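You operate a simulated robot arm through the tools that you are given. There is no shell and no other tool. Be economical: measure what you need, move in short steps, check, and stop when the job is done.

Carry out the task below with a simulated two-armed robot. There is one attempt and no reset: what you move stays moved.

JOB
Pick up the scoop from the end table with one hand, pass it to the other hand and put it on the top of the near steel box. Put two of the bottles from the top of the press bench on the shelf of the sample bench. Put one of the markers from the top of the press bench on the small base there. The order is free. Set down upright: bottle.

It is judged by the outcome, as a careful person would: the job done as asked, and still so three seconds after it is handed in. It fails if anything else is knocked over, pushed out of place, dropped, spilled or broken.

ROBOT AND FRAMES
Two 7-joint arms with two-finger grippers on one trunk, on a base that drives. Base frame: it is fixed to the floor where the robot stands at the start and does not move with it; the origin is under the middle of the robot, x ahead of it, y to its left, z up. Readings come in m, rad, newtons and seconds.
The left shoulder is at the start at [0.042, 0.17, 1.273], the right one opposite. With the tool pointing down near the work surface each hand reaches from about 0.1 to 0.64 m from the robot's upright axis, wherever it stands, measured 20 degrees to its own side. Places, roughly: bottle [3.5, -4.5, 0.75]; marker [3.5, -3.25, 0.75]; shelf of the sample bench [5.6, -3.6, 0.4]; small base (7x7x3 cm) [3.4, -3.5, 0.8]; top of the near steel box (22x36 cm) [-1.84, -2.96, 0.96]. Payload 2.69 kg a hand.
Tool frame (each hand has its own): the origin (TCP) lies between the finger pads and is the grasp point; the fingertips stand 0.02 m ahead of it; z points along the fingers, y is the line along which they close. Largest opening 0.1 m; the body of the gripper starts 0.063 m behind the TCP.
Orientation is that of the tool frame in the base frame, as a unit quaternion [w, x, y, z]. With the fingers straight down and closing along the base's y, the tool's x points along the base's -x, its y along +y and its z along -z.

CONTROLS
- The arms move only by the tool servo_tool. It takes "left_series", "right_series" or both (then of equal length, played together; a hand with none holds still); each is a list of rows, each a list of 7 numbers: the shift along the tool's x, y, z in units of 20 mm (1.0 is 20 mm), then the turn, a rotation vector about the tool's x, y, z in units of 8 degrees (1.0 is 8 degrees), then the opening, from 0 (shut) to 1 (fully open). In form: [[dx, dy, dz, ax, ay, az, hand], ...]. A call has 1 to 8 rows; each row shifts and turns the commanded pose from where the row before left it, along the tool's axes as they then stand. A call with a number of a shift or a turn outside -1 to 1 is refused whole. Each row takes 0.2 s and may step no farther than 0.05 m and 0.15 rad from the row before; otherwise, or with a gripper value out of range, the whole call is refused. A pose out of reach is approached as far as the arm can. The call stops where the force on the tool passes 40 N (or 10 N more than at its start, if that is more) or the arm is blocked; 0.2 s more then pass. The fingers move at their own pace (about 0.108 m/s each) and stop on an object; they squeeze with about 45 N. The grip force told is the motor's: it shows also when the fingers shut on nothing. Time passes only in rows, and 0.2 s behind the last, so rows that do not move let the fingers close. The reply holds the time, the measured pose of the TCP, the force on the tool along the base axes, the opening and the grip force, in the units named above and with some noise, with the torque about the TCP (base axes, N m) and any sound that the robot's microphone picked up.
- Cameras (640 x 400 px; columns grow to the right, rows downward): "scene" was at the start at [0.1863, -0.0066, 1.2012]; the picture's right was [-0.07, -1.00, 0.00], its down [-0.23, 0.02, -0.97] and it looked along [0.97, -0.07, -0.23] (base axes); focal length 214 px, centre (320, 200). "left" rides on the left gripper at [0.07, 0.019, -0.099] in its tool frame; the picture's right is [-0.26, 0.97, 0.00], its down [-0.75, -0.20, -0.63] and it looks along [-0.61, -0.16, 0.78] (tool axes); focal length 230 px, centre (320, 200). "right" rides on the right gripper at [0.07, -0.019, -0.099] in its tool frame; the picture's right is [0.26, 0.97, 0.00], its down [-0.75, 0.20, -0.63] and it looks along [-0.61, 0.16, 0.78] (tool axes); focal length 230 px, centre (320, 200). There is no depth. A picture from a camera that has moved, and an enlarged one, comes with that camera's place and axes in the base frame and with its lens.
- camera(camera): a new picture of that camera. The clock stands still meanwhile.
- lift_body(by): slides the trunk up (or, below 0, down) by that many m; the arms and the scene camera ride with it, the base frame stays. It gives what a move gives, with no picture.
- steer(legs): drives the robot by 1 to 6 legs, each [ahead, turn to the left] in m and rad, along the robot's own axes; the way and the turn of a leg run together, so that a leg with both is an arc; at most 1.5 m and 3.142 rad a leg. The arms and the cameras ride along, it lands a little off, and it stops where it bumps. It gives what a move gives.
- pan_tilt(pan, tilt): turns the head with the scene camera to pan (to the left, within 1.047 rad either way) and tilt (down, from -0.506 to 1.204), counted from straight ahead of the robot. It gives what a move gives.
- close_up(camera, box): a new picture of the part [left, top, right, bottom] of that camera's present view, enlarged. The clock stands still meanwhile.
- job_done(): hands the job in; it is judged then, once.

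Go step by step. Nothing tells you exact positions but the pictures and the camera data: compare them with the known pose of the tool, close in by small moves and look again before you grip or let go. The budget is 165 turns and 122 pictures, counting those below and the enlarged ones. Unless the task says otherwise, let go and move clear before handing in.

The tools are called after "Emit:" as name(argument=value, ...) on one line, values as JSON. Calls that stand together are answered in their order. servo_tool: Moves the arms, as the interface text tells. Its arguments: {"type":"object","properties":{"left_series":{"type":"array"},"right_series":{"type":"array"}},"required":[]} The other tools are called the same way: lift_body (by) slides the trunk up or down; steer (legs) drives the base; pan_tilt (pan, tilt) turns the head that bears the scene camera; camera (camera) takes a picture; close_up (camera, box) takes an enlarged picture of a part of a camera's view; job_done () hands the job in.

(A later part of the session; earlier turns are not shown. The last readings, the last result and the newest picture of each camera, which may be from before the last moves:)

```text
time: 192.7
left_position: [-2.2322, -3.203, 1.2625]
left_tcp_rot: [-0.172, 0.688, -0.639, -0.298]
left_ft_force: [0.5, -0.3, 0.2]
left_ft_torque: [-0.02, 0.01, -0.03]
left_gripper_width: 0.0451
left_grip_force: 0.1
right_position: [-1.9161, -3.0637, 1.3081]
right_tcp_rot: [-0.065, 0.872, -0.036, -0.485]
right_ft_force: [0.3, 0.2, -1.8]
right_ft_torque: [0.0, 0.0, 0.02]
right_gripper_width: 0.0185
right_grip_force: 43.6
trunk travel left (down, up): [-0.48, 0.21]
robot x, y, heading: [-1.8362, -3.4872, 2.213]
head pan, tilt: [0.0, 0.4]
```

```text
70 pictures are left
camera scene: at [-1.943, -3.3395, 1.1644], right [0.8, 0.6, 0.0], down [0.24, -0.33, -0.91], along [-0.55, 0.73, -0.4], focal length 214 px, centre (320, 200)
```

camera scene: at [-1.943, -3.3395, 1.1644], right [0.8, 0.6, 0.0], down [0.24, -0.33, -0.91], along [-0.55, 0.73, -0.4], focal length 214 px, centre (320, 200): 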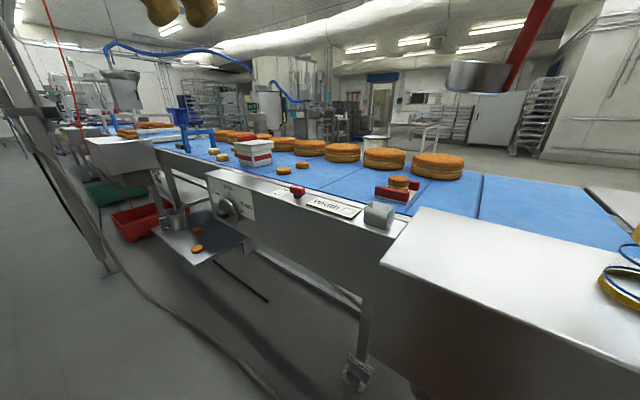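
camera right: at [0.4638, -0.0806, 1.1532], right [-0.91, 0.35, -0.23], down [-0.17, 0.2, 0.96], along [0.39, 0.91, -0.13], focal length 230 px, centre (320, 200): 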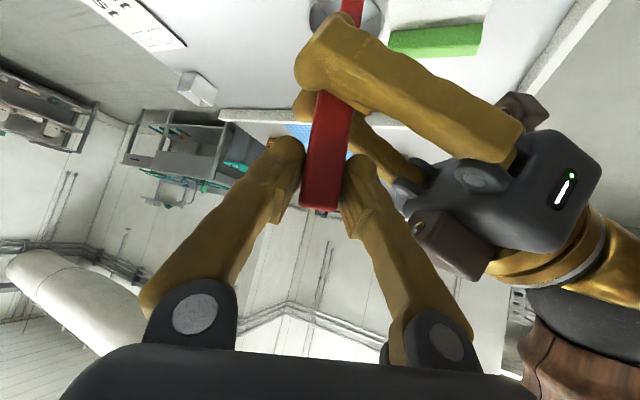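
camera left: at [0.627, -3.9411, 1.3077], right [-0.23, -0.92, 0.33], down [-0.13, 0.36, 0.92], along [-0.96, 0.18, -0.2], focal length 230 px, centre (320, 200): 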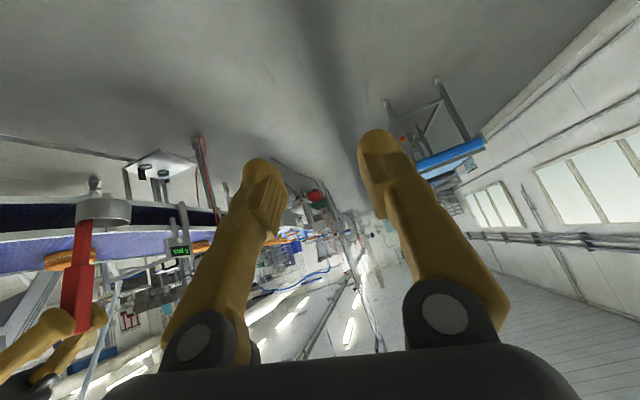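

The near box is right here: its top spans x −2.02…−1.66, y −3.08…−2.85, and a jar stands near x −1.76. I yaw the right hand to point away from the jar and level the scoop, which leans 12°.

Emit:
servo_tool(right_series=[[0, 0, 0, 0.836, 0.077, 0.514, 0], [0, 0, 0, 0.836, 0.077, 0.514, 0], [0, 0, 0, 0.836, 0.077, 0.514, 0], [0, 0, 0, 0.836, 0.077, 0.514, 0], [0, 0, 0, 0.836, 0.077, 0.514, 0], [0, 0, 0, 0.836, 0.077, 0.514, 0], [0, 0, 0, 0.836, 0.077, 0.514, 0], [0, 0, 0, -0.22, 0.65, 0.27, 0]])

Emit:
servo_tool(right_series=[[0, 0, 0, -0.22, 0.65, 0.27, 0], [0, 0, 0, 0, 0, 0, 0]])

Emit:
pan_tilt(pan=-0.5, tilt=0.3)

Emit:
camera(camera="scene")

```text
time: 194.5
left_position: [-2.2318, -3.202, 1.2628]
left_tcp_rot: [-0.172, 0.687, -0.64, -0.298]
left_ft_force: [0.5, -0.1, 0.1]
left_ft_torque: [-0.03, 0.0, 0.0]
left_gripper_width: 0.0449
left_grip_force: 0.0
right_position: [-1.9146, -3.0637, 1.3076]
right_tcp_rot: [-0.241, 0.77, -0.455, -0.378]
right_ft_force: [0.7, 0.0, -1.4]
right_ft_torque: [-0.07, 0.04, 0.03]
right_gripper_width: 0.0185
right_grip_force: 43.9
trunk travel left (down, up): [-0.48, 0.21]
robot x, y, heading: [-1.8387, -3.4868, 2.21]
head pan, tilt: [0.0, 0.4]
```

```text
time: 195.1
left_position: [-2.2328, -3.2044, 1.263]
left_tcp_rot: [-0.172, 0.688, -0.639, -0.298]
left_ft_force: [0.1, 0.4, 0.6]
left_ft_torque: [0.04, 0.0, 0.02]
left_gripper_width: 0.0448
left_grip_force: 0.0
right_position: [-1.9168, -3.063, 1.3079]
right_tcp_rot: [-0.202, 0.781, -0.473, -0.353]
right_ft_force: [0.0, 0.1, -1.6]
right_ft_torque: [-0.03, -0.02, -0.01]
right_gripper_width: 0.0187
right_grip_force: 44.2
trunk travel left (down, up): [-0.48, 0.21]
robot x, y, heading: [-1.8363, -3.4875, 2.209]
head pan, tilt: [0.0, 0.4]
```

```text
time: 196.0
left_position: [-2.234, -3.2028, 1.2615]
left_tcp_rot: [-0.172, 0.688, -0.639, -0.298]
left_ft_force: [0.5, 0.1, 0.1]
left_ft_torque: [0.0, -0.02, -0.04]
left_gripper_width: 0.0452
left_grip_force: 0.1
right_position: [-1.9168, -3.0646, 1.3078]
right_tcp_rot: [-0.202, 0.781, -0.473, -0.354]
right_ft_force: [-0.2, 0.5, -2.0]
right_ft_torque: [0.0, -0.04, 0.01]
right_gripper_width: 0.0189
right_grip_force: 43.6
trunk travel left (down, up): [-0.48, 0.21]
robot x, y, heading: [-1.8396, -3.4843, 2.203]
head pan, tilt: [-0.499, 0.3]
```

```text
69 pictures are left
camera scene: at [-1.9012, -3.3216, 1.1738], right [0.99, 0.14, 0.01], down [0.05, -0.31, -0.95], along [-0.13, 0.94, -0.31], focal length 214 px, centre (320, 200)
```

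scene: 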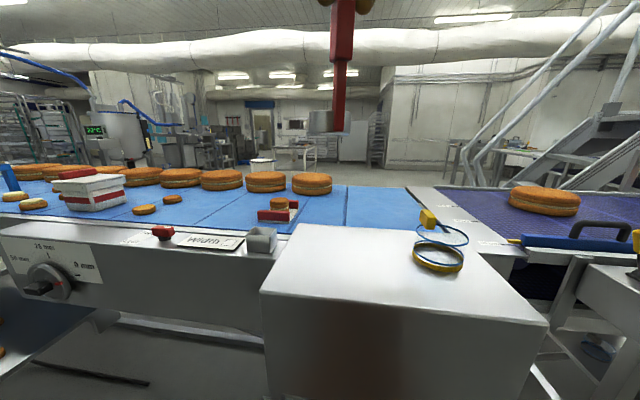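

The scoop is vertical. I move above the free left part of the box top and descend partway.

Emit:
servo_tool(right_series=[[0.53, -0.47, 1.0, 0, 0, 0, 0], [0.53, -0.47, 1.0, 0, 0, 0, 0], [0.53, -0.47, 1.0, 0, 0, 0, 0], [0.53, -0.47, 1.0, 0, 0, 0, 0], [0.53, -0.47, 1.0, 0, 0, 0, 0], [0.53, -0.47, 1.0, 0, 0, 0, 0], [0.53, -0.47, 1.0, 0, 0, 0, 0], [0, 0, 0, 0, 0, 0, 0]])

Emit:
camera(camera="scene")

```text
time: 197.8
left_position: [-2.2327, -3.2029, 1.2622]
left_tcp_rot: [-0.172, 0.688, -0.639, -0.298]
left_ft_force: [0.8, -0.3, 0.1]
left_ft_torque: [0.01, 0.0, 0.03]
left_gripper_width: 0.0451
left_grip_force: 0.1
right_position: [-1.886, -2.9874, 1.1579]
right_tcp_rot: [-0.201, 0.782, -0.473, -0.354]
right_ft_force: [-0.5, -1.1, -0.8]
right_ft_torque: [0.0, -0.02, 0.03]
right_gripper_width: 0.0187
right_grip_force: 44.1
trunk travel left (down, up): [-0.48, 0.21]
robot x, y, heading: [-1.8363, -3.4869, 2.209]
head pan, tilt: [-0.499, 0.3]
```

```text
68 pictures are left
camera scene: at [-1.9008, -3.3218, 1.1739], right [0.99, 0.14, 0.01], down [0.05, -0.31, -0.95], along [-0.13, 0.94, -0.31], focal length 214 px, centre (320, 200)
```

scene: 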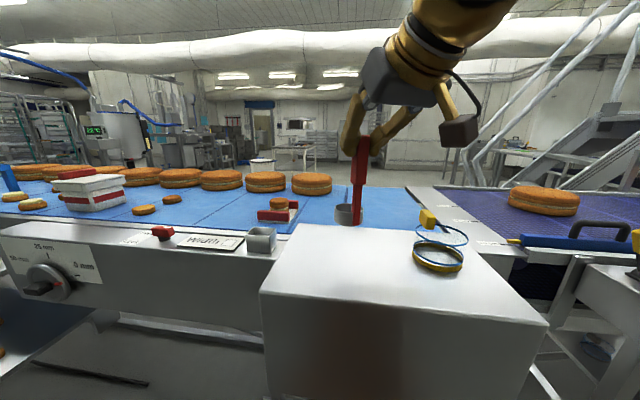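

Emit:
servo_tool(right_series=[[0.4, -0.01, 0.36, 0, 0, 0, 0], [0.4, -0.01, 0.36, 0, 0, 0, 0], [0.4, -0.01, 0.36, 0, 0, 0, 0], [0.4, -0.01, 0.36, 0, 0, 0, 0], [0, 0, 0, 0, 0, 0, 0]])

Emit:
close_up(camera="scene", box=[250, 120, 490, 300])

```text
time: 199.0
left_position: [-2.2312, -3.202, 1.2629]
left_tcp_rot: [-0.172, 0.688, -0.639, -0.298]
left_ft_force: [0.2, -0.1, 0.4]
left_ft_torque: [-0.01, -0.02, -0.03]
left_gripper_width: 0.0448
left_grip_force: 0.0
right_position: [-1.8858, -2.9869, 1.1141]
right_tcp_rot: [-0.201, 0.781, -0.474, -0.354]
right_ft_force: [0.2, -0.3, -1.0]
right_ft_torque: [0.0, -0.03, 0.0]
right_gripper_width: 0.0185
right_grip_force: 43.8
trunk travel left (down, up): [-0.48, 0.21]
robot x, y, heading: [-1.8352, -3.4886, 2.205]
head pan, tilt: [-0.499, 0.3]
```

```text
2.22 times, centred on (370, 210) of scene
camera zoom: at [-1.901, -3.3217, 1.1739], right [0.99, 0.14, 0.01], down [0.05, -0.31, -0.95], along [-0.13, 0.94, -0.31], focal length 477 px, centre (209, 178)
```

zoom: 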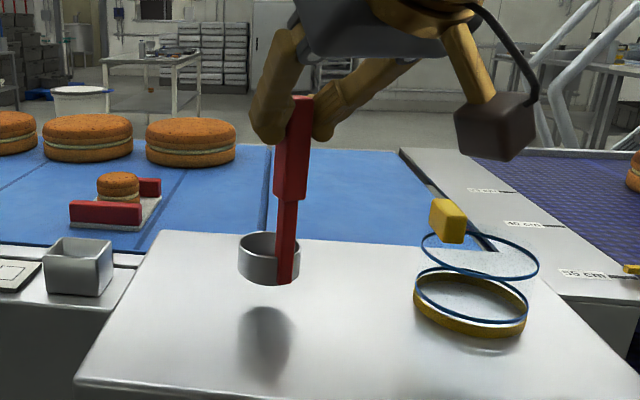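

Emit:
servo_tool(right_series=[[0.15, 0, 0.134, 0, 0, 0, 0], [0.15, 0, 0.134, 0, 0, 0, 0], [0.15, 0, 0.134, 0, 0, 0, 0], [0, 0, 0, 0, 0, 0, 0]])

Emit:
close_up(camera="scene", box=[310, 180, 390, 250])

```text
time: 200.0
left_position: [-2.2324, -3.2022, 1.2619]
left_tcp_rot: [-0.171, 0.688, -0.64, -0.297]
left_ft_force: [0.6, -0.1, 0.0]
left_ft_torque: [0.03, 0.04, -0.01]
left_gripper_width: 0.045
left_grip_force: 0.0
right_position: [-1.8868, -2.9869, 1.1019]
right_tcp_rot: [-0.2, 0.782, -0.473, -0.354]
right_ft_force: [-0.4, 0.4, -1.1]
right_ft_torque: [0.03, -0.01, 0.01]
right_gripper_width: 0.0188
right_grip_force: 44.3
trunk travel left (down, up): [-0.48, 0.21]
robot x, y, heading: [-1.8394, -3.4876, 2.21]
head pan, tilt: [-0.499, 0.3]
```

```text
5.71 times, centred on (350, 215) of scene
camera zoom: at [-1.901, -3.3215, 1.1738], right [0.99, 0.14, 0.01], down [0.05, -0.31, -0.95], along [-0.13, 0.94, -0.31], focal length 1226 px, centre (149, 114)
```

zoom: 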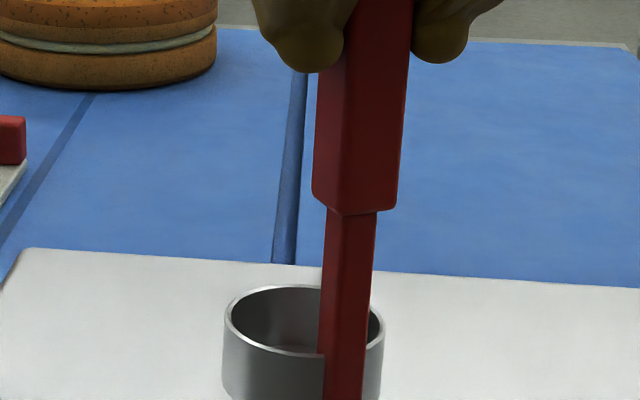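

Close to contact. I lower in 2 mm rows and watch the force.

Emit:
servo_tool(right_series=[[0.1, 0, 0.09, 0, 0, 0, 0], [0.1, 0, 0.09, 0, 0, 0, 0], [0.1, 0, 0.09, 0, 0, 0, 0], [0, 0, 0, 0, 0, 0, 0]])

Emit:
close_up(camera="scene", box=[300, 180, 400, 260])

```text
time: 201.0
left_position: [-2.2321, -3.2025, 1.2624]
left_tcp_rot: [-0.171, 0.688, -0.639, -0.298]
left_ft_force: [-0.4, -0.2, 0.3]
left_ft_torque: [0.03, -0.01, 0.01]
left_gripper_width: 0.0449
left_grip_force: 0.0
right_position: [-1.8867, -2.986, 1.0954]
right_tcp_rot: [-0.2, 0.782, -0.473, -0.354]
right_ft_force: [0.1, -0.1, -1.5]
right_ft_torque: [-0.01, -0.02, -0.01]
right_gripper_width: 0.0184
right_grip_force: 43.8
trunk travel left (down, up): [-0.48, 0.21]
robot x, y, heading: [-1.8365, -3.4897, 2.208]
head pan, tilt: [-0.499, 0.3]
```

```text
5.00 times, centred on (350, 220) of scene
camera zoom: at [-1.901, -3.3215, 1.1738], right [0.99, 0.14, 0.01], down [0.05, -0.31, -0.95], along [-0.13, 0.94, -0.31], focal length 1072 px, centre (170, 100)
```

zoom: 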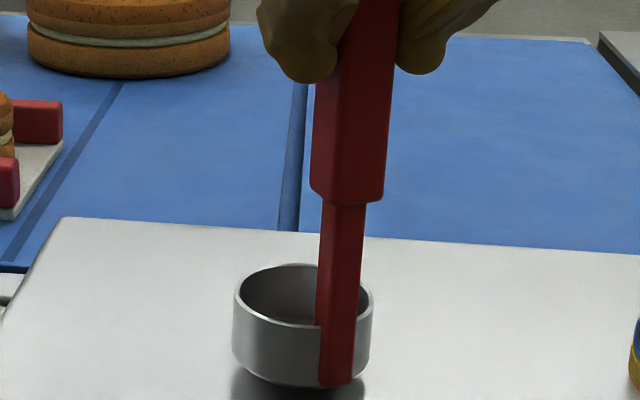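

Emit:
servo_tool(right_series=[[0.1, 0, 0.09, 0, 0, 0, 0], [0.1, 0, 0.09, 0, 0, 0, 0], [0.05, 0, 0.045, 0, 0, 0, 0], [0, 0, 0, 0, 0, 0, 0]])

Emit:
close_up(camera="scene", box=[300, 180, 400, 260])

```text
time: 202.0
left_position: [-2.2321, -3.2044, 1.2629]
left_tcp_rot: [-0.173, 0.688, -0.639, -0.298]
left_ft_force: [-0.3, 0.6, 0.7]
left_ft_torque: [-0.01, 0.01, -0.01]
left_gripper_width: 0.0447
left_grip_force: 0.0
right_position: [-1.8866, -2.9878, 1.0901]
right_tcp_rot: [-0.201, 0.781, -0.472, -0.356]
right_ft_force: [-2.7, -1.9, 19.9]
right_ft_torque: [0.4, 0.12, 0.07]
right_gripper_width: 0.0184
right_grip_force: 43.9
trunk travel left (down, up): [-0.48, 0.21]
robot x, y, heading: [-1.8367, -3.488, 2.207]
head pan, tilt: [-0.499, 0.3]
```

```text
5.00 times, centred on (350, 220) of scene
camera zoom: at [-1.901, -3.3235, 1.1743], right [0.99, 0.14, 0.01], down [0.05, -0.3, -0.95], along [-0.13, 0.94, -0.31], focal length 1072 px, centre (170, 100)
```

zoom: 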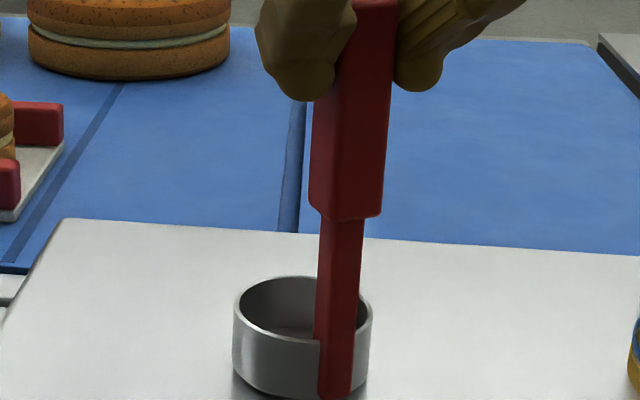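

It's in contact (20 N). I ease off 1 mm, open the fingers, and retreat along them.

Emit:
servo_tool(right_series=[[-0.04, 0, -0.036, 0, 0, 0, 0], [0, 0, 0, 0, 0, 0, 0.22], [0, 0, 0, 0, 0, 0, 0.3], [0, 0, 0, 0, 0, 0, 0.45], [0, 0, 0, 0, 0, 0, 0.45]])

Emit:
close_up(camera="scene", box=[290, 120, 430, 260])

```text
time: 203.2
left_position: [-2.233, -3.2025, 1.2622]
left_tcp_rot: [-0.171, 0.688, -0.64, -0.298]
left_ft_force: [1.0, 0.3, -0.1]
left_ft_torque: [0.02, -0.01, 0.02]
left_gripper_width: 0.0451
left_grip_force: 0.0
right_position: [-1.8875, -2.9884, 1.0911]
right_tcp_rot: [-0.201, 0.781, -0.473, -0.354]
right_ft_force: [-0.5, 0.0, -1.0]
right_ft_torque: [-0.01, 0.03, 0.03]
right_gripper_width: 0.0449
right_grip_force: 0.1
trunk travel left (down, up): [-0.48, 0.21]
robot x, y, heading: [-1.8364, -3.4841, 2.207]
head pan, tilt: [-0.499, 0.3]
```

```text
2.86 times, centred on (360, 190) of scene
camera zoom: at [-1.9011, -3.3216, 1.1738], right [0.99, 0.14, 0.01], down [0.05, -0.31, -0.95], along [-0.13, 0.94, -0.31], focal length 613 px, centre (206, 229)
```

zoom: 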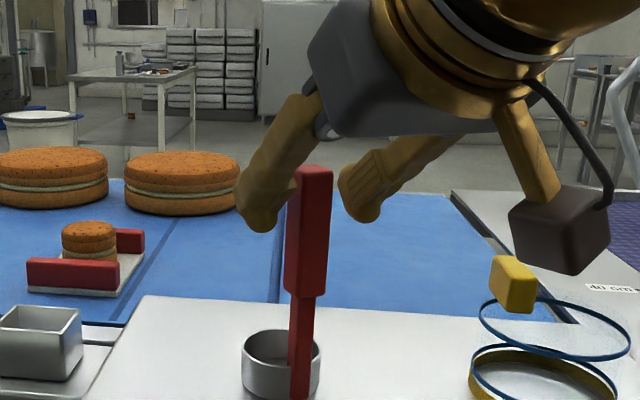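

Emit:
servo_tool(right_series=[[0, 0, 0, 0, 0, 0, 0.6], [0, 0, -0.6, 0, 0, 0, 0.6], [0, 0, -0.8, 0, 0, 0, 0.6], [0, 0, -1, 0, 0, 0, 0.6], [0, 0, -1, 0, 0, 0, 0.6], [0, 0, -1, 0, 0, 0, 0.6], [-0.5, 0, -0.5, 0, 0, 0, 0.6], [-0.5, 0, -0.5, 0, 0, 0, 0.6]])

Emit:
camera(camera="scene")

```text
time: 205.0
left_position: [-2.2325, -3.2028, 1.2617]
left_tcp_rot: [-0.171, 0.688, -0.639, -0.298]
left_ft_force: [-0.4, 0.7, 1.1]
left_ft_torque: [-0.02, -0.03, 0.0]
left_gripper_width: 0.0451
left_grip_force: 0.1
right_position: [-1.8891, -3.0005, 1.1756]
right_tcp_rot: [-0.199, 0.782, -0.476, -0.349]
right_ft_force: [0.4, 0.3, -0.2]
right_ft_torque: [0.02, -0.01, 0.02]
right_gripper_width: 0.0601
right_grip_force: 0.0
right hand out of reach, approached as far as the arm can: row 3, 4, 5, 6
trunk travel left (down, up): [-0.48, 0.21]
robot x, y, heading: [-1.8374, -3.4869, 2.216]
head pan, tilt: [-0.499, 0.3]
```

```text
62 pictures are left
camera scene: at [-1.9012, -3.3219, 1.1739], right [0.99, 0.14, 0.01], down [0.05, -0.31, -0.95], along [-0.13, 0.94, -0.31], focal length 214 px, centre (320, 200)
```

scene: 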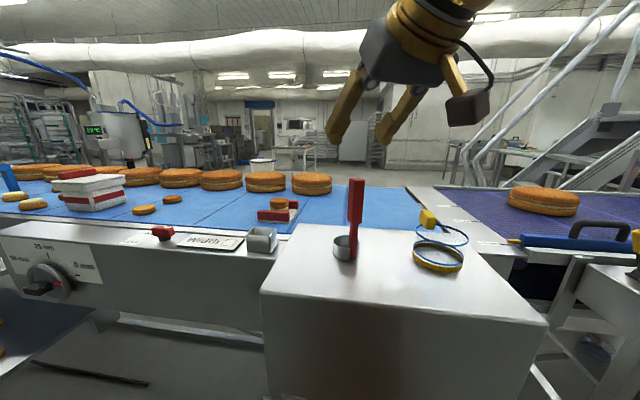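

The scoop stands on the box. I raise the trunk, back away, and drive east along the corridor to the press bench.

Emit:
lift_body(by=0.1)

Emit:
steer(legs=[[-0.35, 0], [0, -2.2], [1.5, 0], [1.5, 0], [0.6, 0]])

Emit:
pan_tilt(pan=0.0, tilt=0.25)

Emit:
camera(camera="scene")

```text
time: 206.4
left_position: [-2.2325, -3.2021, 1.3599]
left_tcp_rot: [-0.172, 0.688, -0.64, -0.295]
left_ft_force: [-0.1, -0.5, 0.6]
left_ft_torque: [-0.01, -0.01, -0.02]
left_gripper_width: 0.045
left_grip_force: 0.0
right_position: [-1.8901, -2.9988, 1.2758]
right_tcp_rot: [-0.2, 0.781, -0.475, -0.351]
right_ft_force: [0.4, -0.6, -0.4]
right_ft_torque: [-0.01, -0.03, 0.0]
right_gripper_width: 0.0602
right_grip_force: 0.1
trunk travel left (down, up): [-0.58, 0.11]
robot x, y, heading: [-1.8368, -3.4874, 2.211]
head pan, tilt: [-0.499, 0.3]
```

```text
time: 207.6
left_position: [-2.19, -3.2586, 1.3742]
left_tcp_rot: [-0.174, 0.683, -0.637, -0.312]
left_ft_force: [1.0, -2.0, -1.0]
left_ft_torque: [0.14, 0.07, 0.03]
left_gripper_width: 0.0452
left_grip_force: 0.2
right_position: [-1.8438, -3.0571, 1.2706]
right_tcp_rot: [-0.199, 0.783, -0.477, -0.345]
right_ft_force: [1.5, -1.3, 1.2]
right_ft_torque: [0.02, 0.07, 0.01]
right_gripper_width: 0.0599
right_grip_force: 0.1
trunk travel left (down, up): [-0.58, 0.11]
robot x, y, heading: [-1.7841, -3.555, 2.217]
head pan, tilt: [-0.499, 0.3]
stopped in leg 1: the robot was blocked; the commanded pose is now the measured one
```

```text
time: 208.5
left_position: [-2.1847, -3.2656, 1.3776]
left_tcp_rot: [-0.176, 0.681, -0.637, -0.316]
left_ft_force: [0.0, -1.8, -0.4]
left_ft_torque: [0.13, 0.04, -0.01]
left_gripper_width: 0.0451
left_grip_force: 0.2
right_position: [-1.8388, -3.0639, 1.2735]
right_tcp_rot: [-0.2, 0.782, -0.476, -0.348]
right_ft_force: [1.4, -1.6, 0.5]
right_ft_torque: [0.07, 0.1, 0.06]
right_gripper_width: 0.06
right_grip_force: 0.1
trunk travel left (down, up): [-0.58, 0.11]
robot x, y, heading: [-1.7861, -3.556, 2.211]
head pan, tilt: [0.0, 0.25]
```

```text
61 pictures are left
camera scene: at [-1.8823, -3.4216, 1.281], right [0.8, 0.6, 0.0], down [0.15, -0.2, -0.97], along [-0.58, 0.78, -0.25], focal length 214 px, centre (320, 200)
```

scene: 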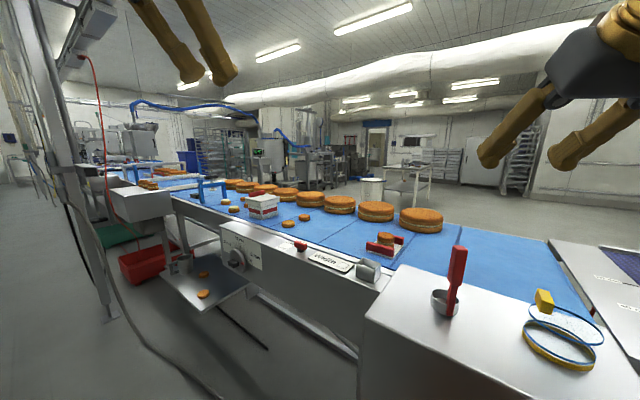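

The scoop stays fine. The stop seems tied to a hand command being out of reach, and it has been reset now, so I retry.

Emit:
steer(legs=[[-0.3, 0], [0, -2.2], [1.5, 0], [1.5, 0], [0.6, 0]])

```text
time: 211.4
left_position: [-1.9627, -3.5063, 1.3791]
left_tcp_rot: [0.188, -0.658, 0.662, 0.306]
left_ft_force: [1.2, -0.5, 0.1]
left_ft_torque: [0.02, 0.05, 0.05]
left_gripper_width: 0.0447
left_grip_force: 0.0
right_position: [-1.6108, -3.3156, 1.2828]
right_tcp_rot: [-0.216, 0.756, -0.51, -0.35]
right_ft_force: [0.9, -0.2, 0.0]
right_ft_torque: [0.02, 0.07, 0.05]
right_gripper_width: 0.0599
right_grip_force: 0.0
trunk travel left (down, up): [-0.58, 0.11]
robot x, y, heading: [-1.5994, -3.8061, 2.143]
head pan, tilt: [0.0, 0.25]
stopped in leg 2: the robot was blocked; the commanded pose is now the measured one
```

Emit:
steer(legs=[[-0.15, -0.7], [-0.05, -0.7], [0.05, -0.75]])

```text
time: 212.3
left_position: [-1.939, -3.525, 1.376]
left_tcp_rot: [0.193, -0.651, 0.671, 0.299]
left_ft_force: [1.1, -0.2, 0.2]
left_ft_torque: [0.0, 0.0, 0.04]
left_gripper_width: 0.0452
left_grip_force: 0.0
right_position: [-1.5888, -3.3277, 1.2916]
right_tcp_rot: [-0.221, 0.746, -0.527, -0.343]
right_ft_force: [0.0, 0.5, 0.5]
right_ft_torque: [-0.04, 0.05, 0.01]
right_gripper_width: 0.0599
right_grip_force: 0.0
trunk travel left (down, up): [-0.58, 0.11]
robot x, y, heading: [-1.603, -3.8109, 2.119]
head pan, tilt: [0.0, 0.25]
stopped in leg 1: the robot was blocked; the commanded pose is now the measured one
```

I reset both arms to a neutral, downward-pointing pose spread to their sides, then try the turn again.

Emit:
servo_tool(left_series=[[0, 0.7, 0, 0, 0.85, 0, 0.5], [0, 0.7, 0, 0, 0.85, 0, 0.5], [0, 0.7, 0, 0, 0.85, 0, 0.5], [0, 0.7, 0, 0, 0.85, 0, 0.5], [0, 0.7, 0, 0, 0.85, 0, 0.5], [0, 0.7, 0, 0, 0.85, 0, 0.5], [0, 0, 0, 0, 0, 0, 0.5]], right_series=[[0, -0.6, 0, 0, 1, 0, 0.6], [0, -0.6, 0, 0, 1, 0, 0.6], [0, -0.6, 0, 0, 1, 0, 0.6], [0, -0.6, 0, 0, 1, 0, 0.6], [0, -0.6, 0, 0, 1, 0, 0.6], [0, -0.6, 0, 0, 1, 0, 0.6], [0, 0, 0, 0, 0, 0, 0.6]])

Emit:
steer(legs=[[0, -2.1]])

```text
time: 213.9
left_position: [-2.0193, -3.5353, 1.3959]
left_tcp_rot: [0.05, 0.715, -0.695, -0.062]
left_ft_force: [0.4, 0.2, 1.1]
left_ft_torque: [0.08, 0.03, 0.0]
left_gripper_width: 0.05
left_grip_force: 0.1
right_position: [-1.5208, -3.3126, 1.2921]
right_tcp_rot: [0.01, 0.823, -0.568, -0.013]
right_ft_force: [1.0, 0.1, 0.1]
right_ft_torque: [0.05, -0.01, 0.02]
right_gripper_width: 0.06
right_grip_force: 0.0
trunk travel left (down, up): [-0.58, 0.11]
robot x, y, heading: [-1.6019, -3.8103, 2.119]
head pan, tilt: [0.0, 0.25]
```

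```text
time: 219.4
left_position: [-1.1551, -3.5727, 1.395]
left_tcp_rot: [0.026, 0.23, 0.97, 0.074]
left_ft_force: [0.9, 0.3, 0.0]
left_ft_torque: [-0.02, 0.01, 0.01]
left_gripper_width: 0.0501
left_grip_force: 0.1
right_position: [-1.1968, -4.1171, 1.2909]
right_tcp_rot: [0.006, 0.066, 0.998, 0.015]
right_ft_force: [0.4, -0.5, 0.6]
right_ft_torque: [-0.03, -0.02, 0.0]
right_gripper_width: 0.0601
right_grip_force: 0.0
trunk travel left (down, up): [-0.58, 0.11]
robot x, y, heading: [-1.5993, -3.8011, 0.052]
head pan, tilt: [0.0, 0.25]
```

Neutral poses free the base. Now I drive east to the press bench.

Emit:
steer(legs=[[1.5, -0.05], [1.5, 0], [0.8, 0]])

Emit:
camera(camera="scene")

```text
time: 237.9
left_position: [2.6576, -3.4729, 1.4019]
left_tcp_rot: [0.034, 0.244, 0.966, 0.077]
left_ft_force: [1.0, -0.3, 0.0]
left_ft_torque: [-0.03, -0.01, -0.01]
left_gripper_width: 0.05
left_grip_force: 0.1
right_position: [2.6045, -4.0165, 1.2967]
right_tcp_rot: [0.015, 0.079, 0.997, 0.016]
right_ft_force: [0.4, -0.6, 0.5]
right_ft_torque: [0.03, 0.03, 0.02]
right_gripper_width: 0.06
right_grip_force: 0.1
trunk travel left (down, up): [-0.58, 0.11]
robot x, y, heading: [2.2274, -3.6873, 0.024]
head pan, tilt: [0.0, 0.25]
```

```text
60 pictures are left
camera scene: at [2.4167, -3.682, 1.2783], right [0.03, -1.0, 0.0], down [-0.26, -0.01, -0.96], along [0.96, 0.03, -0.26], focal length 214 px, centre (320, 200)
```

scene: 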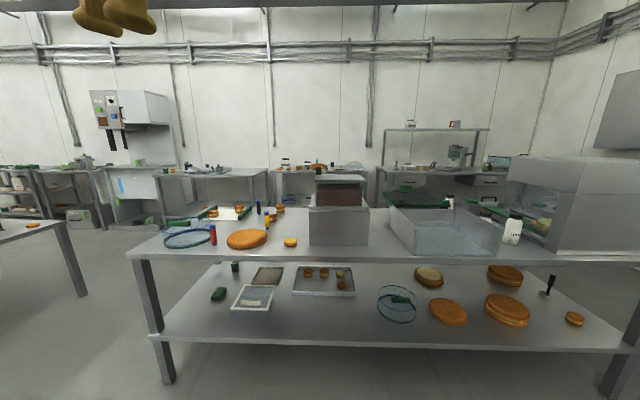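

The press bench is ahead, with markers at its left and bottles at its right. I zoom in on both ends.

Emit:
close_up(camera="scene", box=[150, 180, 330, 270])

Emit:
close_up(camera="scene", box=[380, 170, 560, 270])

```text
3.56 times, centred on (240, 225) of scene
camera zoom: at [2.4167, -3.682, 1.2783], right [0.03, -1.0, 0.0], down [-0.26, -0.01, -0.96], along [0.96, 0.03, -0.26], focal length 763 px, centre (604, 111)
```

zoom: 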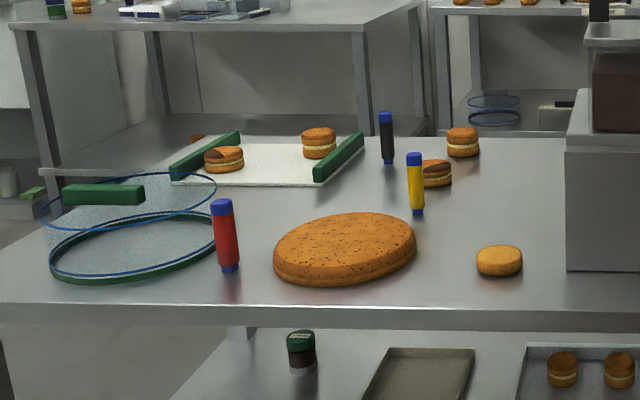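

```text
3.56 times, centred on (470, 220) of scene
camera zoom: at [2.4167, -3.682, 1.2783], right [0.03, -1.0, 0.0], down [-0.26, -0.01, -0.96], along [0.96, 0.03, -0.26], focal length 763 px, centre (-213, 129)
```

zoom: 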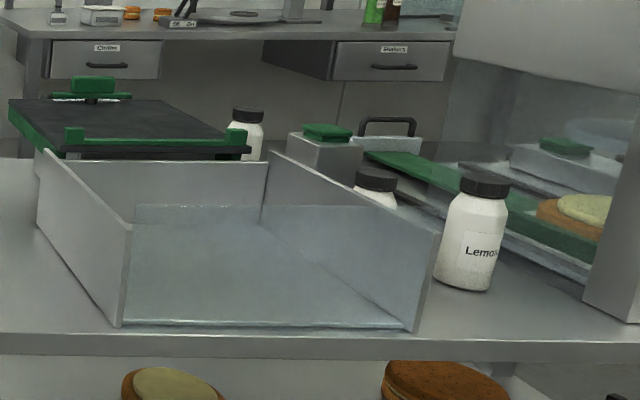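

On the bench are three standing markers, with the red one at about [3.445, −3.085]. The "small base" is the small round cake base at about [3.445, −3.49], and three white bottles stand at the right end. Markers first: I drive up to the bench.

Emit:
steer(legs=[[0, 0.33], [0.78, 0], [0, -0.35]])

Emit:
lift_body(by=-0.2)

Emit:
pan_tilt(pan=0.35, tilt=0.55)

Emit:
camera(camera="scene")

```text
time: 244.2
left_position: [3.3552, -3.2129, 1.4088]
left_tcp_rot: [0.043, 0.25, 0.964, 0.08]
left_ft_force: [0.6, 0.8, 0.0]
left_ft_torque: [0.03, -0.04, 0.0]
left_gripper_width: 0.0501
left_grip_force: 0.1
right_position: [3.2972, -3.7528, 1.3015]
right_tcp_rot: [0.022, 0.086, 0.996, 0.016]
right_ft_force: [-0.2, 0.2, -0.2]
right_ft_torque: [0.0, 0.03, 0.03]
right_gripper_width: 0.0601
right_grip_force: 0.0
trunk travel left (down, up): [-0.58, 0.11]
robot x, y, heading: [2.9432, -3.4162, 0.014]
head pan, tilt: [0.0, 0.25]
```

```text
time: 246.3
left_position: [3.3356, -3.2133, 1.2056]
left_tcp_rot: [0.037, 0.25, 0.964, 0.077]
left_ft_force: [-0.1, 0.0, -0.1]
left_ft_torque: [-0.01, 0.02, -0.03]
left_gripper_width: 0.0501
left_grip_force: 0.0
right_position: [3.2727, -3.7539, 1.0851]
right_tcp_rot: [-0.007, 0.085, 0.996, 0.013]
right_ft_force: [-0.4, -0.7, -0.2]
right_ft_torque: [0.01, 0.0, 0.04]
right_gripper_width: 0.06
right_grip_force: 0.0
trunk travel left (down, up): [-0.38, 0.31]
robot x, y, heading: [2.9446, -3.42, 0.013]
head pan, tilt: [0.0, 0.25]
```

```text
time: 247.2
left_position: [3.3353, -3.2126, 1.2058]
left_tcp_rot: [0.038, 0.251, 0.964, 0.078]
left_ft_force: [-0.3, -0.9, 0.5]
left_ft_torque: [0.02, 0.02, 0.02]
left_gripper_width: 0.05
left_grip_force: 0.1
right_position: [3.2732, -3.7532, 1.0834]
right_tcp_rot: [-0.007, 0.086, 0.996, 0.012]
right_ft_force: [-0.3, 0.0, 0.0]
right_ft_torque: [-0.01, -0.01, 0.0]
right_gripper_width: 0.0599
right_grip_force: 0.0
trunk travel left (down, up): [-0.38, 0.31]
robot x, y, heading: [2.9421, -3.4181, 0.009]
head pan, tilt: [0.351, 0.55]
```

```text
57 pictures are left
camera scene: at [3.1193, -3.3852, 1.0509], right [0.35, -0.94, -0.01], down [-0.5, -0.19, -0.84], along [0.79, 0.3, -0.54], focal length 214 px, centre (320, 200)
```

scene: 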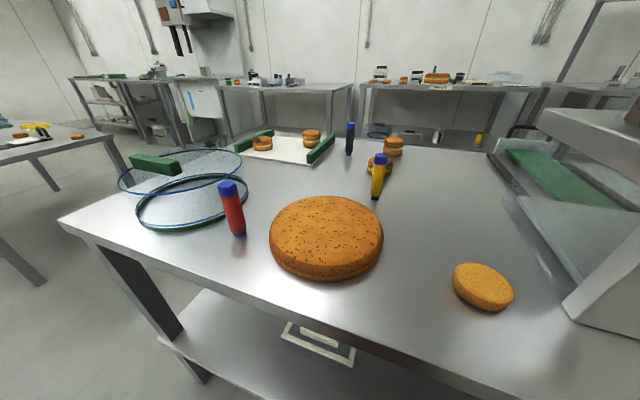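

The marker triangulates to about [3.34, −3.15] with the bench top near z ≈ 0.80. I level the left hand, move above the marker, and check with its camera.

Emit:
servo_tool(left_series=[[0, 0, 0, 0.6, 0.12, 0, 0.6], [0, 0, 0, 0.6, 0.12, 0, 0.6], [0.23, 0.48, 0.9, 0, 0, 0, 0.6], [0.23, 0.48, 0.9, 0, 0, 0, 0.6], [0.23, 0.48, 0.9, 0, 0, 0, 0.6], [0.23, 0.48, 0.9, 0, 0, 0, 0.6], [0.23, 0.48, 0.9, 0, 0, 0, 0.6], [0.23, 0.48, 0.9, 0, 0, 0, 0.6]])

Emit:
camera(camera="left")

Emit:
camera(camera="scene")

```text
time: 248.9
left_position: [3.3401, -3.1493, 1.1076]
left_tcp_rot: [0.014, 0.251, 0.968, 0.005]
left_ft_force: [0.8, -0.1, -0.6]
left_ft_torque: [-0.07, 0.0, 0.01]
left_gripper_width: 0.0598
left_grip_force: 0.1
right_position: [3.2726, -3.7517, 1.0835]
right_tcp_rot: [-0.007, 0.085, 0.996, 0.013]
right_ft_force: [-0.1, 0.1, -0.1]
right_ft_torque: [0.01, 0.01, 0.0]
right_gripper_width: 0.06
right_grip_force: 0.1
trunk travel left (down, up): [-0.38, 0.31]
robot x, y, heading: [2.944, -3.414, 0.02]
head pan, tilt: [0.351, 0.55]
```

```text
56 pictures are left
camera left: at [3.2864, -3.0983, 1.2049], right [0.69, 0.72, 0.02], down [0.54, -0.54, 0.65], along [0.48, -0.44, -0.76], focal length 230 px, centre (320, 200)
```

left: 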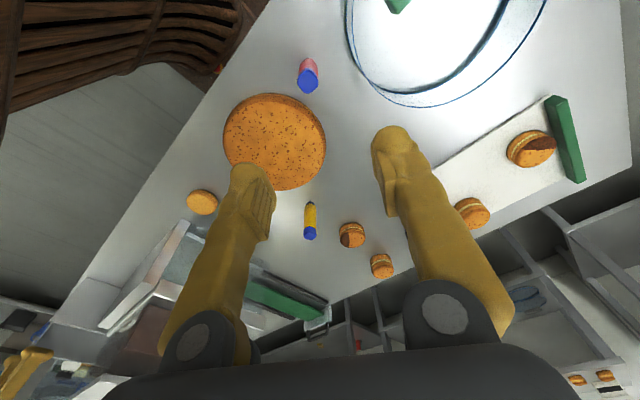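

```text
55 pictures are left
camera scene: at [3.1195, -3.3849, 1.0508], right [0.36, -0.93, -0.01], down [-0.5, -0.19, -0.84], along [0.79, 0.3, -0.54], focal length 214 px, centre (320, 200)
```

scene: 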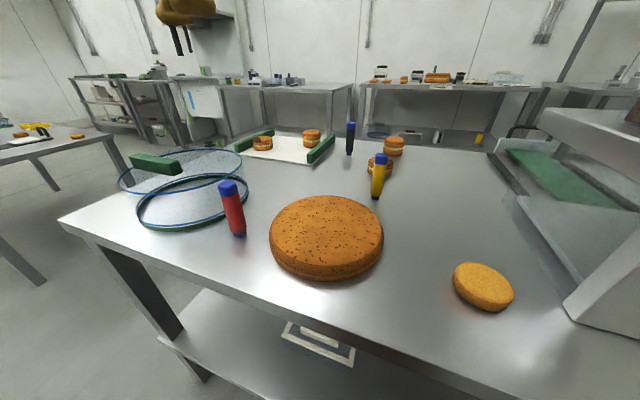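

The marker top is at about [3.335, −3.156, 0.893]. I narrow the opening so the fingers clear the cake and descend in two stages.

Emit:
servo_tool(left_series=[[0.05, -0.2, 1, 0, 0, 0, 0.48], [0.05, -0.2, 1, 0, 0, 0, 0.48], [0, 0, 1, 0, 0, 0, 0.48], [0, 0, 1, 0, 0, 0, 0.48], [0, 0, 1, 0, 0, 0, 0.48], [0, 0, 1, 0, 0, 0, 0.48], [0, 0, 1, 0, 0, 0, 0.48], [0, 0, 0, 0, 0, 0, 0.48]])

Emit:
camera(camera="left")

```text
time: 250.8
left_position: [3.3362, -3.1572, 0.9668]
left_tcp_rot: [0.013, 0.251, 0.968, 0.004]
left_ft_force: [-0.5, 0.5, -0.7]
left_ft_torque: [0.02, 0.02, 0.02]
left_gripper_width: 0.048
left_grip_force: 0.1
right_position: [3.2725, -3.7529, 1.0838]
right_tcp_rot: [-0.007, 0.086, 0.996, 0.012]
right_ft_force: [-0.6, 0.1, 0.1]
right_ft_torque: [0.01, 0.03, 0.01]
right_gripper_width: 0.06
right_grip_force: 0.1
trunk travel left (down, up): [-0.38, 0.31]
robot x, y, heading: [2.9451, -3.417, 0.011]
head pan, tilt: [0.351, 0.55]
```

```text
54 pictures are left
camera left: at [3.2834, -3.1062, 1.064], right [0.69, 0.72, 0.02], down [0.54, -0.54, 0.64], along [0.48, -0.44, -0.76], focal length 230 px, centre (320, 200)
```

left: 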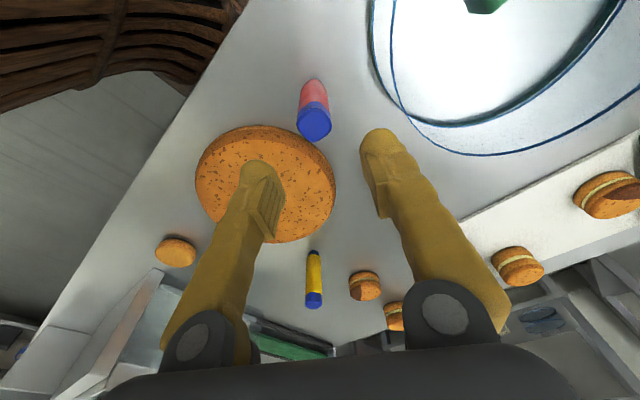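

Emit:
servo_tool(left_series=[[0.05, 0, 0.9, 0, 0, 0, 0.48], [0, 0, 0.9, 0, 0, 0, 0.48], [0, 0, 0.9, 0, 0, 0, 0.48], [0, 0, 0.9, 0, 0, 0, 0.48], [0, 0, 0.9, 0, 0, 0, 0.48], [0, 0, 0.75, 0, 0, 0, 0.48], [0, 0, 0, 0, 0, 0, 0.48]])

Emit:
close_up(camera="scene", box=[160, 120, 340, 260])

```text
time: 252.3
left_position: [3.3417, -3.1543, 0.8617]
left_tcp_rot: [0.015, 0.252, 0.968, 0.005]
left_ft_force: [-0.6, -0.4, 0.3]
left_ft_torque: [0.03, 0.01, 0.0]
left_gripper_width: 0.048
left_grip_force: 0.1
right_position: [3.273, -3.7531, 1.0841]
right_tcp_rot: [-0.007, 0.086, 0.996, 0.013]
right_ft_force: [-0.4, -0.9, -0.7]
right_ft_torque: [0.04, -0.03, 0.03]
right_gripper_width: 0.0601
right_grip_force: 0.0
trunk travel left (down, up): [-0.38, 0.31]
robot x, y, heading: [2.9466, -3.4185, 0.012]
head pan, tilt: [0.351, 0.55]
```

```text
2.86 times, centred on (250, 190) of scene
camera zoom: at [3.1191, -3.3852, 1.0509], right [0.36, -0.93, -0.01], down [-0.5, -0.19, -0.84], along [0.79, 0.3, -0.54], focal length 613 px, centre (520, 229)
```

zoom: 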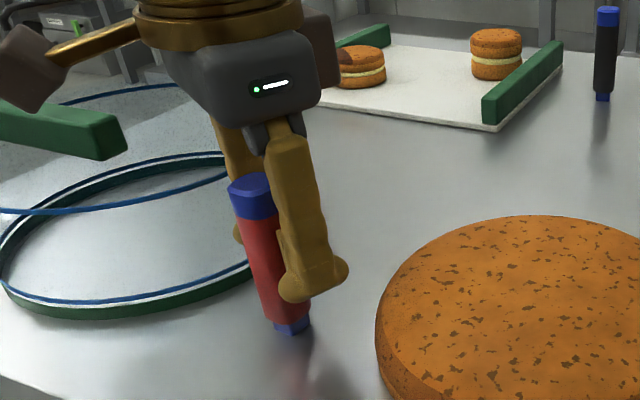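

Emit:
servo_tool(left_series=[[0.3, 0, 0, 0, 0, 0, 0.48], [0, 0, 0, 0, 0, 0, 0.3], [0, 0, 0, 0, 0, 0, 0.1], [0, 0, 0, 0, 0, 0, 0], [0, 0, 0, 0, 0, 0, 0]])

Emit:
close_up(camera="scene", box=[160, 120, 340, 260])

```text
time: 253.6
left_position: [3.3364, -3.1526, 0.8621]
left_tcp_rot: [0.014, 0.252, 0.968, 0.005]
left_ft_force: [0.0, 0.3, 0.6]
left_ft_torque: [0.01, -0.04, 0.0]
left_gripper_width: 0.0226
left_grip_force: 44.9
right_position: [3.2735, -3.7534, 1.0845]
right_tcp_rot: [-0.007, 0.085, 0.996, 0.012]
right_ft_force: [0.1, 0.4, 0.1]
right_ft_torque: [0.02, 0.0, -0.02]
right_gripper_width: 0.0602
right_grip_force: 0.0
trunk travel left (down, up): [-0.38, 0.31]
robot x, y, heading: [2.9446, -3.4198, 0.008]
head pan, tilt: [0.351, 0.55]
```

```text
2.86 times, centred on (250, 190) of scene
camera zoom: at [3.1194, -3.3851, 1.0508], right [0.36, -0.93, -0.01], down [-0.5, -0.19, -0.84], along [0.79, 0.3, -0.54], focal length 613 px, centre (520, 229)
```

zoom: 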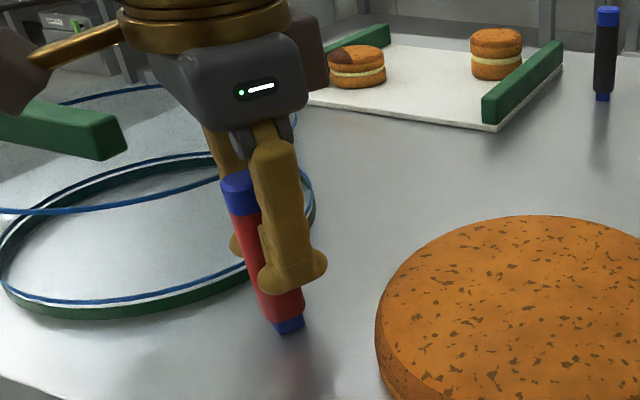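

Gripped (22.6 mm). I lift it straight up, then turn the robot right so the cake base at about [3.36, −3.515] lies on the left hand's side.

Emit:
servo_tool(left_series=[[0, 0, -0.6, 0, 0, 0, 0], [0, 0, -1, 0, 0, 0, 0], [0, 0, -1, 0, 0, 0, 0], [0, 0, -1, 0, 0, 0, 0], [0, 0, -1, 0, 0, 0, 0], [0, 0, -1, 0, 0, 0, 0], [0, 0, -1, 0, 0, 0, 0], [0, 0, 0, 0, 0, 0, 0]])

Emit:
steer(legs=[[-0.08, 0], [0, -0.45]])

Emit:
camera(camera="scene")

Emit:
camera(camera="left")

```text
time: 255.3
left_position: [3.3337, -3.1526, 0.9943]
left_tcp_rot: [0.013, 0.251, 0.968, 0.004]
left_ft_force: [0.6, -0.4, -0.4]
left_ft_torque: [0.02, 0.01, -0.03]
left_gripper_width: 0.0224
left_grip_force: 44.8
right_position: [3.2729, -3.7526, 1.0841]
right_tcp_rot: [-0.006, 0.085, 0.996, 0.012]
right_ft_force: [-0.8, -0.3, -0.3]
right_ft_torque: [-0.01, 0.02, -0.02]
right_gripper_width: 0.0602
right_grip_force: 0.0
trunk travel left (down, up): [-0.38, 0.31]
robot x, y, heading: [2.9435, -3.4149, 0.016]
head pan, tilt: [0.351, 0.55]
```

```text
time: 257.8
left_position: [3.3304, -3.3544, 0.994]
left_tcp_rot: [0.014, 0.465, 0.885, 0.001]
left_ft_force: [-0.7, 0.8, -0.6]
left_ft_torque: [0.03, 0.02, -0.02]
left_gripper_width: 0.0226
left_grip_force: 45.4
right_position: [3.0111, -3.8672, 1.0966]
right_tcp_rot: [0.019, 0.309, 0.951, 0.011]
right_ft_force: [0.1, -0.3, -0.1]
right_ft_torque: [-0.03, 0.03, -0.01]
right_gripper_width: 0.06
right_grip_force: 0.0
trunk travel left (down, up): [-0.38, 0.31]
robot x, y, heading: [2.8649, -3.4203, -0.442]
head pan, tilt: [0.351, 0.55]
```

```text
51 pictures are left
camera scene: at [3.036, -3.4641, 1.0509], right [-0.09, -1.0, -0.01], down [-0.53, 0.06, -0.84], along [0.84, -0.08, -0.54], focal length 214 px, centre (320, 200)
```

scene: 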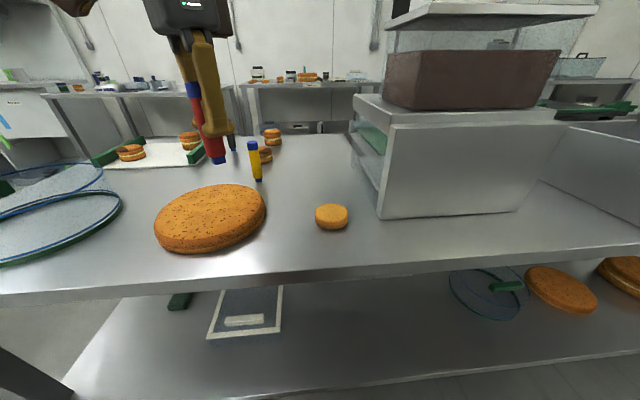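

```text
50 pictures are left
camera left: at [3.304, -3.2841, 1.0913], right [0.94, 0.34, 0.02], down [0.24, -0.72, 0.64], along [0.23, -0.6, -0.76], focal length 230 px, centre (320, 200)
```

left: 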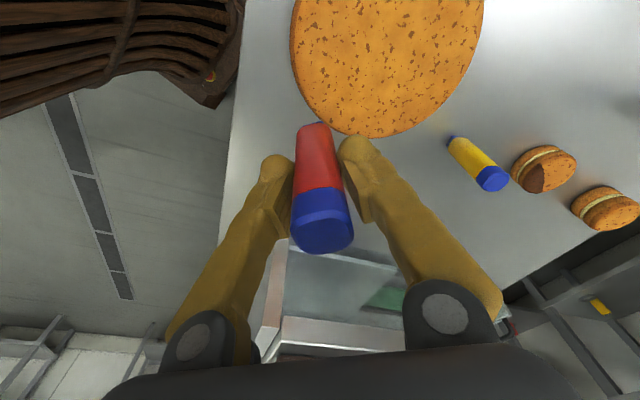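

The cake base is at about [3.363, −3.516]. I move the marker above it.

Emit:
servo_tool(left_series=[[-0.95, -0.41, 0.1, 0, 0, 0, 0], [-0.95, -0.41, 0.1, 0, 0, 0, 0], [-0.95, -0.41, 0.1, 0, 0, 0, 0], [-0.95, -0.41, 0.1, 0, 0, 0, 0], [-0.95, -0.41, 0.1, 0, 0, 0, 0], [-0.95, -0.41, 0.1, 0, 0, 0, 0], [-0.95, -0.41, 0.1, 0, 0, 0, 0], [-0.95, -0.41, 0.1, 0, 0, 0, 0]])

Emit:
camera(camera="scene")

```text
time: 259.6
left_position: [3.3483, -3.5102, 0.987]
left_tcp_rot: [0.022, 0.465, 0.885, 0.002]
left_ft_force: [-0.3, -1.1, -0.7]
left_ft_torque: [0.0, 0.01, 0.02]
left_gripper_width: 0.0228
left_grip_force: 44.9
right_position: [2.9954, -3.8583, 1.0816]
right_tcp_rot: [-0.009, 0.31, 0.951, 0.013]
right_ft_force: [-0.6, -0.4, 0.2]
right_ft_torque: [0.02, 0.0, 0.03]
right_gripper_width: 0.0602
right_grip_force: 0.0
trunk travel left (down, up): [-0.38, 0.31]
robot x, y, heading: [2.8654, -3.4163, -0.448]
head pan, tilt: [0.351, 0.55]
```

```text
49 pictures are left
camera scene: at [3.0363, -3.4644, 1.0508], right [-0.09, -1.0, -0.01], down [-0.53, 0.06, -0.84], along [0.84, -0.08, -0.54], focal length 214 px, centre (320, 200)
```

scene: 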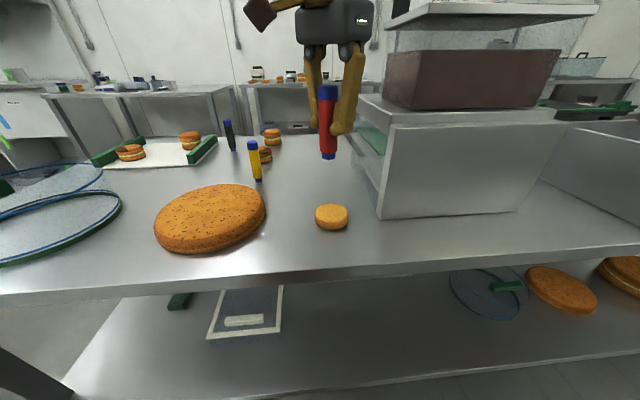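

Emit:
servo_tool(left_series=[[-0.22, 0.15, 0.6, 0, 0.15, 0, 0], [-0.22, 0.15, 0.6, 0, 0.15, 0, 0], [-0.22, 0.15, 0.6, 0, 0, 0, 0], [0, 0, 0.6, 0, 0, 0, 0], [0, 0, 0, 0, 0, 0, 0]])

Emit:
camera(camera="left")

Emit:
close_up(camera="scene", box=[260, 100, 400, 250])

```text
time: 260.8
left_position: [3.3647, -3.5157, 0.9402]
left_tcp_rot: [0.004, 0.465, 0.885, 0.011]
left_ft_force: [0.5, 1.4, -0.3]
left_ft_torque: [0.01, 0.01, -0.02]
left_gripper_width: 0.0224
left_grip_force: 45.4
right_position: [2.9946, -3.857, 1.0822]
right_tcp_rot: [-0.008, 0.309, 0.951, 0.014]
right_ft_force: [0.7, -0.3, 0.5]
right_ft_torque: [0.01, 0.01, -0.03]
right_gripper_width: 0.06
right_grip_force: 0.1
trunk travel left (down, up): [-0.38, 0.31]
robot x, y, heading: [2.8635, -3.4183, -0.445]
head pan, tilt: [0.351, 0.55]
```

```text
48 pictures are left
camera left: at [3.3382, -3.4491, 1.041], right [0.94, 0.34, 0.02], down [0.25, -0.74, 0.62], along [0.23, -0.58, -0.78], focal length 230 px, centre (320, 200)
```

left: 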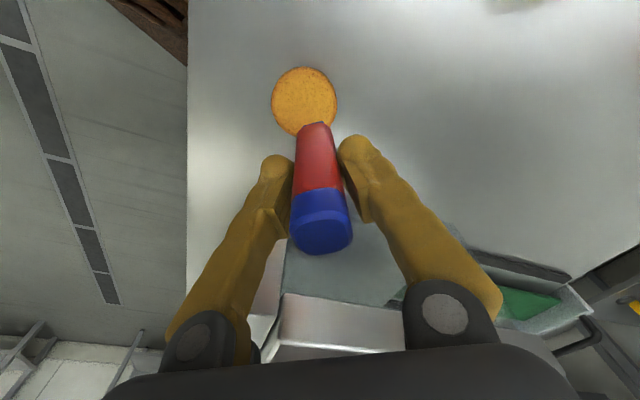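

```text
2.67 times, centred on (330, 175) of scene
camera zoom: at [3.0363, -3.464, 1.0508], right [-0.09, -1.0, -0.01], down [-0.53, 0.06, -0.84], along [0.84, -0.08, -0.54], focal length 572 px, centre (293, 267)
```

zoom: 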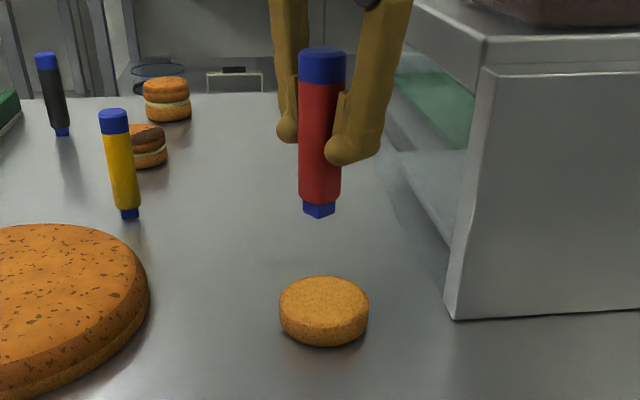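

Combining both views puts the base at about [3.351, −3.511] with its top near 0.82. I shift about 13 mm and lower.

Emit:
servo_tool(left_series=[[0.24, -0.22, 0, 0, 0, 0, 0], [0.23, -0.23, 0, 0, 0, 0, 0], [0, 0, 0.6, 0, 0, 0, 0], [0, 0, 0.6, 0, 0, 0, 0], [0, 0, 0.4, 0, 0, 0, 0], [0, 0, 0.2, 0, 0, 0, 0], [0, 0, 0, 0, 0, 0, 0]])

Emit:
close_up(camera="scene", box=[280, 130, 380, 240])

Emit:
close_up(camera="left", box=[220, 20, 420, 260])

```text
time: 262.4
left_position: [3.3537, -3.5126, 0.9059]
left_tcp_rot: [0.004, 0.466, 0.885, 0.011]
left_ft_force: [-1.3, -0.1, 0.0]
left_ft_torque: [0.0, 0.02, -0.01]
left_gripper_width: 0.0226
left_grip_force: 45.0
right_position: [2.9956, -3.8586, 1.0821]
right_tcp_rot: [-0.008, 0.309, 0.951, 0.014]
right_ft_force: [-0.5, 0.7, -0.2]
right_ft_torque: [-0.01, 0.02, -0.02]
right_gripper_width: 0.0598
right_grip_force: 0.1
trunk travel left (down, up): [-0.38, 0.31]
robot x, y, heading: [2.8628, -3.4173, -0.446]
head pan, tilt: [0.351, 0.55]
```

```text
3.64 times, centred on (330, 185) of scene
camera zoom: at [3.0364, -3.4641, 1.0508], right [-0.09, -1.0, -0.01], down [-0.53, 0.06, -0.84], along [0.84, -0.08, -0.54], focal length 780 px, centre (284, 254)
```

zoom: 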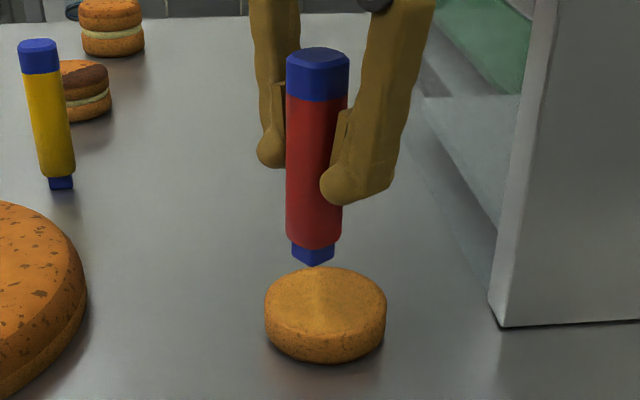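

```text
1.67 times, centred on (320, 140) of left
camera zoom: at [3.3286, -3.446, 1.0046], right [0.94, 0.34, 0.02], down [0.25, -0.74, 0.62], along [0.23, -0.58, -0.78], focal length 384 px, centre (320, 300)
```

zoom: 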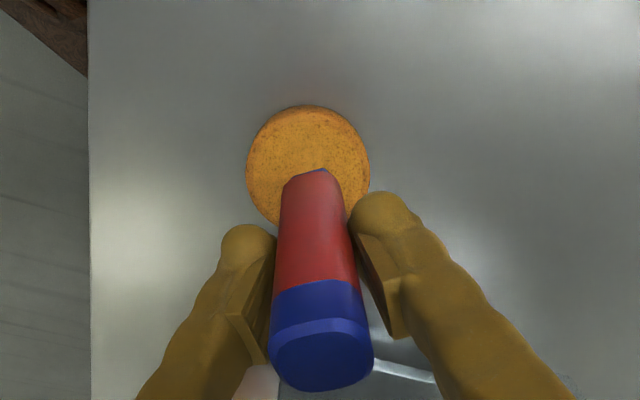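

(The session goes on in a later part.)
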